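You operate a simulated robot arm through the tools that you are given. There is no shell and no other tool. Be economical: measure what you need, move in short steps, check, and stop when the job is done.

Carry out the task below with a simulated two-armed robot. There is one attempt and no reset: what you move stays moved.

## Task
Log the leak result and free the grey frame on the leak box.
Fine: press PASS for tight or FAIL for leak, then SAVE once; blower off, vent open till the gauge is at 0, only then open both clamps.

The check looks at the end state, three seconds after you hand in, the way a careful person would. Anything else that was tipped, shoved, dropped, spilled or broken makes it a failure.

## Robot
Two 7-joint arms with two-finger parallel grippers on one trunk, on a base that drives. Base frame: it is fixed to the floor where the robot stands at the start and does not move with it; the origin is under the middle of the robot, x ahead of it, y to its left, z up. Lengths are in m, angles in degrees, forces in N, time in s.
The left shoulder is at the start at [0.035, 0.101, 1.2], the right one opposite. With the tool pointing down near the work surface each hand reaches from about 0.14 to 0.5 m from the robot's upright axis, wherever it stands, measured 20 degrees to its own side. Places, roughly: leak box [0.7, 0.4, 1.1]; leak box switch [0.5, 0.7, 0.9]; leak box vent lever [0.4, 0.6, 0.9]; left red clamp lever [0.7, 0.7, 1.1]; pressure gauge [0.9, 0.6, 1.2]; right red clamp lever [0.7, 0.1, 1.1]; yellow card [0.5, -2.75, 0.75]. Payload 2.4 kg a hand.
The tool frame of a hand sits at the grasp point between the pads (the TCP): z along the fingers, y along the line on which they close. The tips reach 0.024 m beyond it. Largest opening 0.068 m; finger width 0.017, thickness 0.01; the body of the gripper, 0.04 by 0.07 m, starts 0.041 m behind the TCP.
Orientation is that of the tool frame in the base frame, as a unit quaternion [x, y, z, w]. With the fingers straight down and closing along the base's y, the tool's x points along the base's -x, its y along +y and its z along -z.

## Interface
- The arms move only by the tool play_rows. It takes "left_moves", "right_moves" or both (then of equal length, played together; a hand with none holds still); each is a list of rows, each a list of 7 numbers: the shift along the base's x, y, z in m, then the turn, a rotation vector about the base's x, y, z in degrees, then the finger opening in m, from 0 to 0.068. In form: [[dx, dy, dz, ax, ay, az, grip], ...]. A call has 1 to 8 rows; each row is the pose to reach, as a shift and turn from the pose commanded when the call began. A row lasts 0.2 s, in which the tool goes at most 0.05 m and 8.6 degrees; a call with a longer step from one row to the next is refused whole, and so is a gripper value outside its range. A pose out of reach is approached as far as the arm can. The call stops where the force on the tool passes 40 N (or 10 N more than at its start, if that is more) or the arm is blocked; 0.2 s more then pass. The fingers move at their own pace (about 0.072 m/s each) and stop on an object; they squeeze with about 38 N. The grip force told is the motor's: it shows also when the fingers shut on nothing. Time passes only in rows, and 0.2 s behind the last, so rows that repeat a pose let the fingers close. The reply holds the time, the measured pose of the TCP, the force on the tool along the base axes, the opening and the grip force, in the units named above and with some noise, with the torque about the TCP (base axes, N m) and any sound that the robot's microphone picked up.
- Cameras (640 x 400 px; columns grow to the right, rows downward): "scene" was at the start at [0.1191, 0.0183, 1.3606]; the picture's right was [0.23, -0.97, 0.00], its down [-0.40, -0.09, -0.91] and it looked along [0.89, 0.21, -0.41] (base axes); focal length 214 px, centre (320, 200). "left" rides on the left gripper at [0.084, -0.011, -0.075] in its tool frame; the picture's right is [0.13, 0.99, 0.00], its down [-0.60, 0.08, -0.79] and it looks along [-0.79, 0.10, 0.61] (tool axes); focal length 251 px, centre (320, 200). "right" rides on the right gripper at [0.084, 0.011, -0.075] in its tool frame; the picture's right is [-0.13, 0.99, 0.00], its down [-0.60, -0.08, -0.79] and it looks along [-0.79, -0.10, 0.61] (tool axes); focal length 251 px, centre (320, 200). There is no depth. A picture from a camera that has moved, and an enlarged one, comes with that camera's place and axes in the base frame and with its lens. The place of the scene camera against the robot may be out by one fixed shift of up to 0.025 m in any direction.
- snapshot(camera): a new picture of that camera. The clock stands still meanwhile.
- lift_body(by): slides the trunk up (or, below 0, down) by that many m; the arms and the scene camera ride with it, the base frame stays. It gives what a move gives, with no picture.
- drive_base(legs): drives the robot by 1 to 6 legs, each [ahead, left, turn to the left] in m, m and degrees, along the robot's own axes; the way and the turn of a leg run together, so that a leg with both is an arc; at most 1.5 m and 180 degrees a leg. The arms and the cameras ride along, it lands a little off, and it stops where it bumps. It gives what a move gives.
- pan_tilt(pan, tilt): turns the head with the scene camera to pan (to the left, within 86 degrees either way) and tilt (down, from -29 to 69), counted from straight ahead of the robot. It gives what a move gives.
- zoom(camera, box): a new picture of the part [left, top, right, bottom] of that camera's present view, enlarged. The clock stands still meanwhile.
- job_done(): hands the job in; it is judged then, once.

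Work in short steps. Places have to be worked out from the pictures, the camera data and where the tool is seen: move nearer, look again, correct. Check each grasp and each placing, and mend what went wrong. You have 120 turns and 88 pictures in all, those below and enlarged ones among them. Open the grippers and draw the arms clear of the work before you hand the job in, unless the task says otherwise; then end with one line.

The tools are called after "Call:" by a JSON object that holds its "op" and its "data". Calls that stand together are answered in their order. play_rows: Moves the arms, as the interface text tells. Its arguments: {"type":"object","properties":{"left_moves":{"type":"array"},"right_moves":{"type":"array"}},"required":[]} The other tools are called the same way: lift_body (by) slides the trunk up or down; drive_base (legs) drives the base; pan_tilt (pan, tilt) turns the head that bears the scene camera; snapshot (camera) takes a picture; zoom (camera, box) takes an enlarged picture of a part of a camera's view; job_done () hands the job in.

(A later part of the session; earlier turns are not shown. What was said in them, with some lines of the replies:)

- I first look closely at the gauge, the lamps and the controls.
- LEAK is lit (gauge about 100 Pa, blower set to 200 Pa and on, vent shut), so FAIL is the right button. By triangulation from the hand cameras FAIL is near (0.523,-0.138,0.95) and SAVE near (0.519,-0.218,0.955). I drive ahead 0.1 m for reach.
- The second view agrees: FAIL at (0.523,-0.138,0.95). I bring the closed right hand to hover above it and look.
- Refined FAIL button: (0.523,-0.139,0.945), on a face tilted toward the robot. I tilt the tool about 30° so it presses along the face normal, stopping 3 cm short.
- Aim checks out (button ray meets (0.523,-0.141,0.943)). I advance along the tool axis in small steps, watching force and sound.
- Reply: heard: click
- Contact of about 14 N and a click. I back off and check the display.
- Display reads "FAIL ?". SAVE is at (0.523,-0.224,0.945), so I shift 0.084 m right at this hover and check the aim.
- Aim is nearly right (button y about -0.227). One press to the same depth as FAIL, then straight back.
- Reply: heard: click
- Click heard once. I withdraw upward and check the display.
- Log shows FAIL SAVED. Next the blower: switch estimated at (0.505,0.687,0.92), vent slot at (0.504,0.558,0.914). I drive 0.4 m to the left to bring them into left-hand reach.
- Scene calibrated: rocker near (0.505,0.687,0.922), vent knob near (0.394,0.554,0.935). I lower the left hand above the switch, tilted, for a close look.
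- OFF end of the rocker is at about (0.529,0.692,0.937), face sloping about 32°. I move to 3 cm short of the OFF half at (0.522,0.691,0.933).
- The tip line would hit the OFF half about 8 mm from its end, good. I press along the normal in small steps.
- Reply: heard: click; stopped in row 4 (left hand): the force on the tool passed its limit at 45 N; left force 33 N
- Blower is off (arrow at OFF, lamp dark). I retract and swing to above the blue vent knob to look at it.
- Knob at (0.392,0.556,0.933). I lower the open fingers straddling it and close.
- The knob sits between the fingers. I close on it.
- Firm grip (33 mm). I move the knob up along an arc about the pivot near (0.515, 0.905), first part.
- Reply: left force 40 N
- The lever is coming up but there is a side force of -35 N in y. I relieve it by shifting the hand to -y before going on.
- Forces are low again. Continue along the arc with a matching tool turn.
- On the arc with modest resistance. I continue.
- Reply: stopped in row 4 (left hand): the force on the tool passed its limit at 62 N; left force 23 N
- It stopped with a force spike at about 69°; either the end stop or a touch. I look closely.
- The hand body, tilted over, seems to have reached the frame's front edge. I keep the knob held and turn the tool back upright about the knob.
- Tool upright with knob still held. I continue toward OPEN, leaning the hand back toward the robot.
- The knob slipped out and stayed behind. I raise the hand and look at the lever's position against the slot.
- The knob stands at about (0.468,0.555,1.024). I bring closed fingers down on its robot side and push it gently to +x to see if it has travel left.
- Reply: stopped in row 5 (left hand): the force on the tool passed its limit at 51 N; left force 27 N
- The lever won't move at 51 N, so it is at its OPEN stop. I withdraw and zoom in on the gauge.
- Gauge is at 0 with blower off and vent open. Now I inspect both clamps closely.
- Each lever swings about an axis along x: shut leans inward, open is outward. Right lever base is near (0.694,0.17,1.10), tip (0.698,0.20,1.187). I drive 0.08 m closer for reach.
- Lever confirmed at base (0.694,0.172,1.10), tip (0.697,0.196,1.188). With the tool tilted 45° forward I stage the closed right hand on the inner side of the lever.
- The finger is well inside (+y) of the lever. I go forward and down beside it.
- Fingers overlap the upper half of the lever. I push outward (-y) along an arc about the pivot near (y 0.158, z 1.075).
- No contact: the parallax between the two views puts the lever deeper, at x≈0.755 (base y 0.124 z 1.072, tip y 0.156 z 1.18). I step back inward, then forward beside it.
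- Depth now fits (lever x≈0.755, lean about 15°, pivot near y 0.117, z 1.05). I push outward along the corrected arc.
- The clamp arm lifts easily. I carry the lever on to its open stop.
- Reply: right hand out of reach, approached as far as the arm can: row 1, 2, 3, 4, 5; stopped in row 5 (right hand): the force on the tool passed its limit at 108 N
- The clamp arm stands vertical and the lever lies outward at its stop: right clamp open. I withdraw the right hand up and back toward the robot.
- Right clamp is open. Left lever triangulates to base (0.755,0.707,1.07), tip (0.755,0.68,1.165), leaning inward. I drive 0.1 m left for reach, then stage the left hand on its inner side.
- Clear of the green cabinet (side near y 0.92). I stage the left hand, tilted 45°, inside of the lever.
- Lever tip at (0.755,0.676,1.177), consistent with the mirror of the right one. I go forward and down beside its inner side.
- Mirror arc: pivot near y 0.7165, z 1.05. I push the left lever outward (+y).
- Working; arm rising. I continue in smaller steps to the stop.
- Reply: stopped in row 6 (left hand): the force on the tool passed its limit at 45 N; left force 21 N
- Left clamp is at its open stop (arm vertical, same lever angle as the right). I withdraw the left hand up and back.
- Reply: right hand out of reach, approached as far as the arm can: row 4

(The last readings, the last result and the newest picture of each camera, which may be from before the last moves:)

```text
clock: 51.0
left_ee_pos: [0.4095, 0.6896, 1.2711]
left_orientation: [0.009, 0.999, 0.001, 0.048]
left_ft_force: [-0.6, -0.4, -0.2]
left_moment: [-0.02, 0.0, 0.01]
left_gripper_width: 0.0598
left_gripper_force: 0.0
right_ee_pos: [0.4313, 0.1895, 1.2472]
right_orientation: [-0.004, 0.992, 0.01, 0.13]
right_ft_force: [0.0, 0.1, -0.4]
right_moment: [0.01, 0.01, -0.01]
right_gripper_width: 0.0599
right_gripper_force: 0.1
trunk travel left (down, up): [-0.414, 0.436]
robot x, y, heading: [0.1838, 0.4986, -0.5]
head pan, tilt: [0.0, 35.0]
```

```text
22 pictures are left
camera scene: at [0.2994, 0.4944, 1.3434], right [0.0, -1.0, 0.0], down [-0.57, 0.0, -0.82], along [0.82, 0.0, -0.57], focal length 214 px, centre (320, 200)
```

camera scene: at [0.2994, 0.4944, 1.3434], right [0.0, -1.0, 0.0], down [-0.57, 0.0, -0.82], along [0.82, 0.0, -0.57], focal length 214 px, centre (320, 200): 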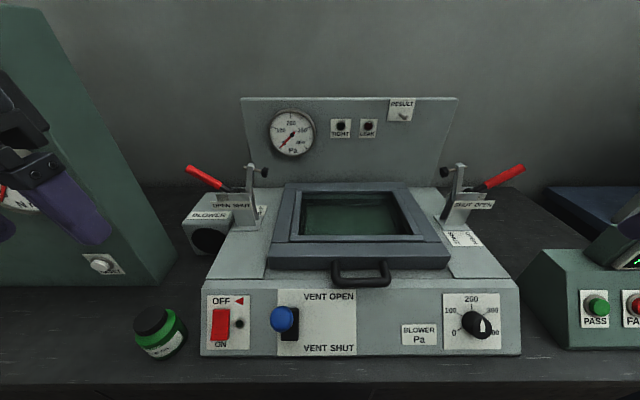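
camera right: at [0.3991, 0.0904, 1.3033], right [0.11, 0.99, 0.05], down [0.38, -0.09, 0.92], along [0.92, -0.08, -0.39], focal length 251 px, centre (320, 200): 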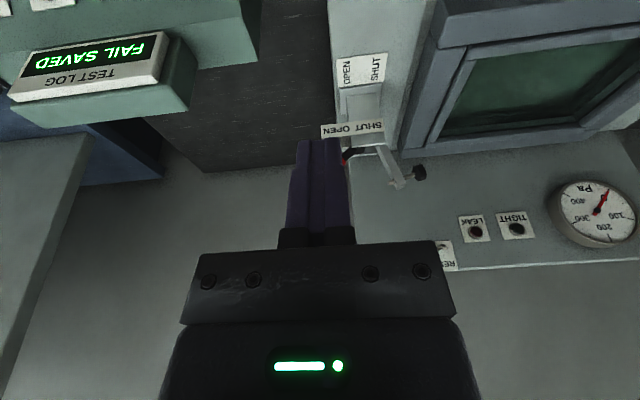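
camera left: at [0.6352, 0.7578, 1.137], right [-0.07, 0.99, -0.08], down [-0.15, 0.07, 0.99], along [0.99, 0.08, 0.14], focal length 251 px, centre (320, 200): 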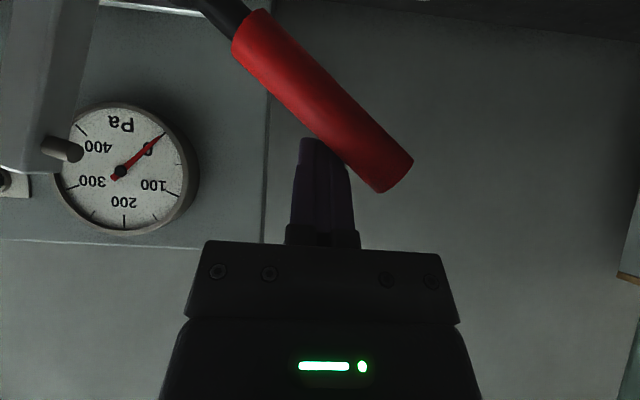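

Both clamps are open, blower off, vent open, gauge 0. I back the robot away and check once more.

Call:
{"op": "drive_base", "data": {"legs": [[-0.2, 0, 0]]}}

Call:
{"op": "pan_tilt", "data": {"pan": -10, "tilt": 25}}

Call:
{"op": "snapshot", "data": {"camera": "scene"}}

```text
clock: 52.6
left_ee_pos: [0.2096, 0.6915, 1.2701]
left_orientation: [0.008, 0.999, 0.002, 0.048]
left_ft_force: [0.8, 0.6, 0.4]
left_moment: [0.01, 0.01, 0.02]
left_gripper_width: 0.0602
left_gripper_force: 0.1
right_ee_pos: [0.2319, 0.19, 1.2481]
right_orientation: [-0.004, 0.992, 0.01, 0.129]
right_ft_force: [-0.6, 0.1, 0.0]
right_moment: [0.01, 0.0, 0.01]
right_gripper_width: 0.0601
right_gripper_force: 0.0
trunk travel left (down, up): [-0.414, 0.436]
robot x, y, heading: [-0.0162, 0.4963, -0.0]
head pan, tilt: [0.0, 35.0]
```

```text
clock: 53.3
left_ee_pos: [0.211, 0.6932, 1.2709]
left_orientation: [0.008, 0.999, 0.0, 0.049]
left_ft_force: [0.1, 0.3, -0.4]
left_moment: [-0.02, -0.01, 0.0]
left_gripper_width: 0.0597
left_gripper_force: 0.0
right_ee_pos: [0.2331, 0.1909, 1.2484]
right_orientation: [-0.005, 0.992, 0.009, 0.129]
right_ft_force: [-0.3, 0.2, 0.3]
right_moment: [-0.02, 0.0, -0.02]
right_gripper_width: 0.06
right_gripper_force: 0.1
trunk travel left (down, up): [-0.414, 0.436]
robot x, y, heading: [-0.019, 0.4963, -0.1]
head pan, tilt: [-10.0, 25.0]
```

```text
21 pictures are left
camera scene: at [0.103, 0.4795, 1.3591], right [-0.18, -0.98, 0.0], down [-0.42, 0.07, -0.91], along [0.89, -0.16, -0.42], focal length 214 px, centre (320, 200)
```

scene: 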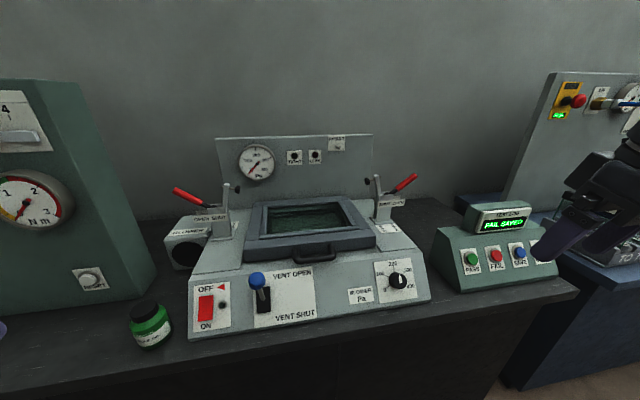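

The log shows FAIL SAVED, the box is as required, nothing else was disturbed, and the hands are open and clear, so I hand in.

Call:
{"op": "job_done", "data": {}}

```text
The job is handed in.
```

The LEAK lamp was lit, so I pressed FAIL and SAVE once (log reads FAIL SAVED), then turned the blower off, opened the vent, and with the gauge at 0 opened both clamps, so the grey frame is free.
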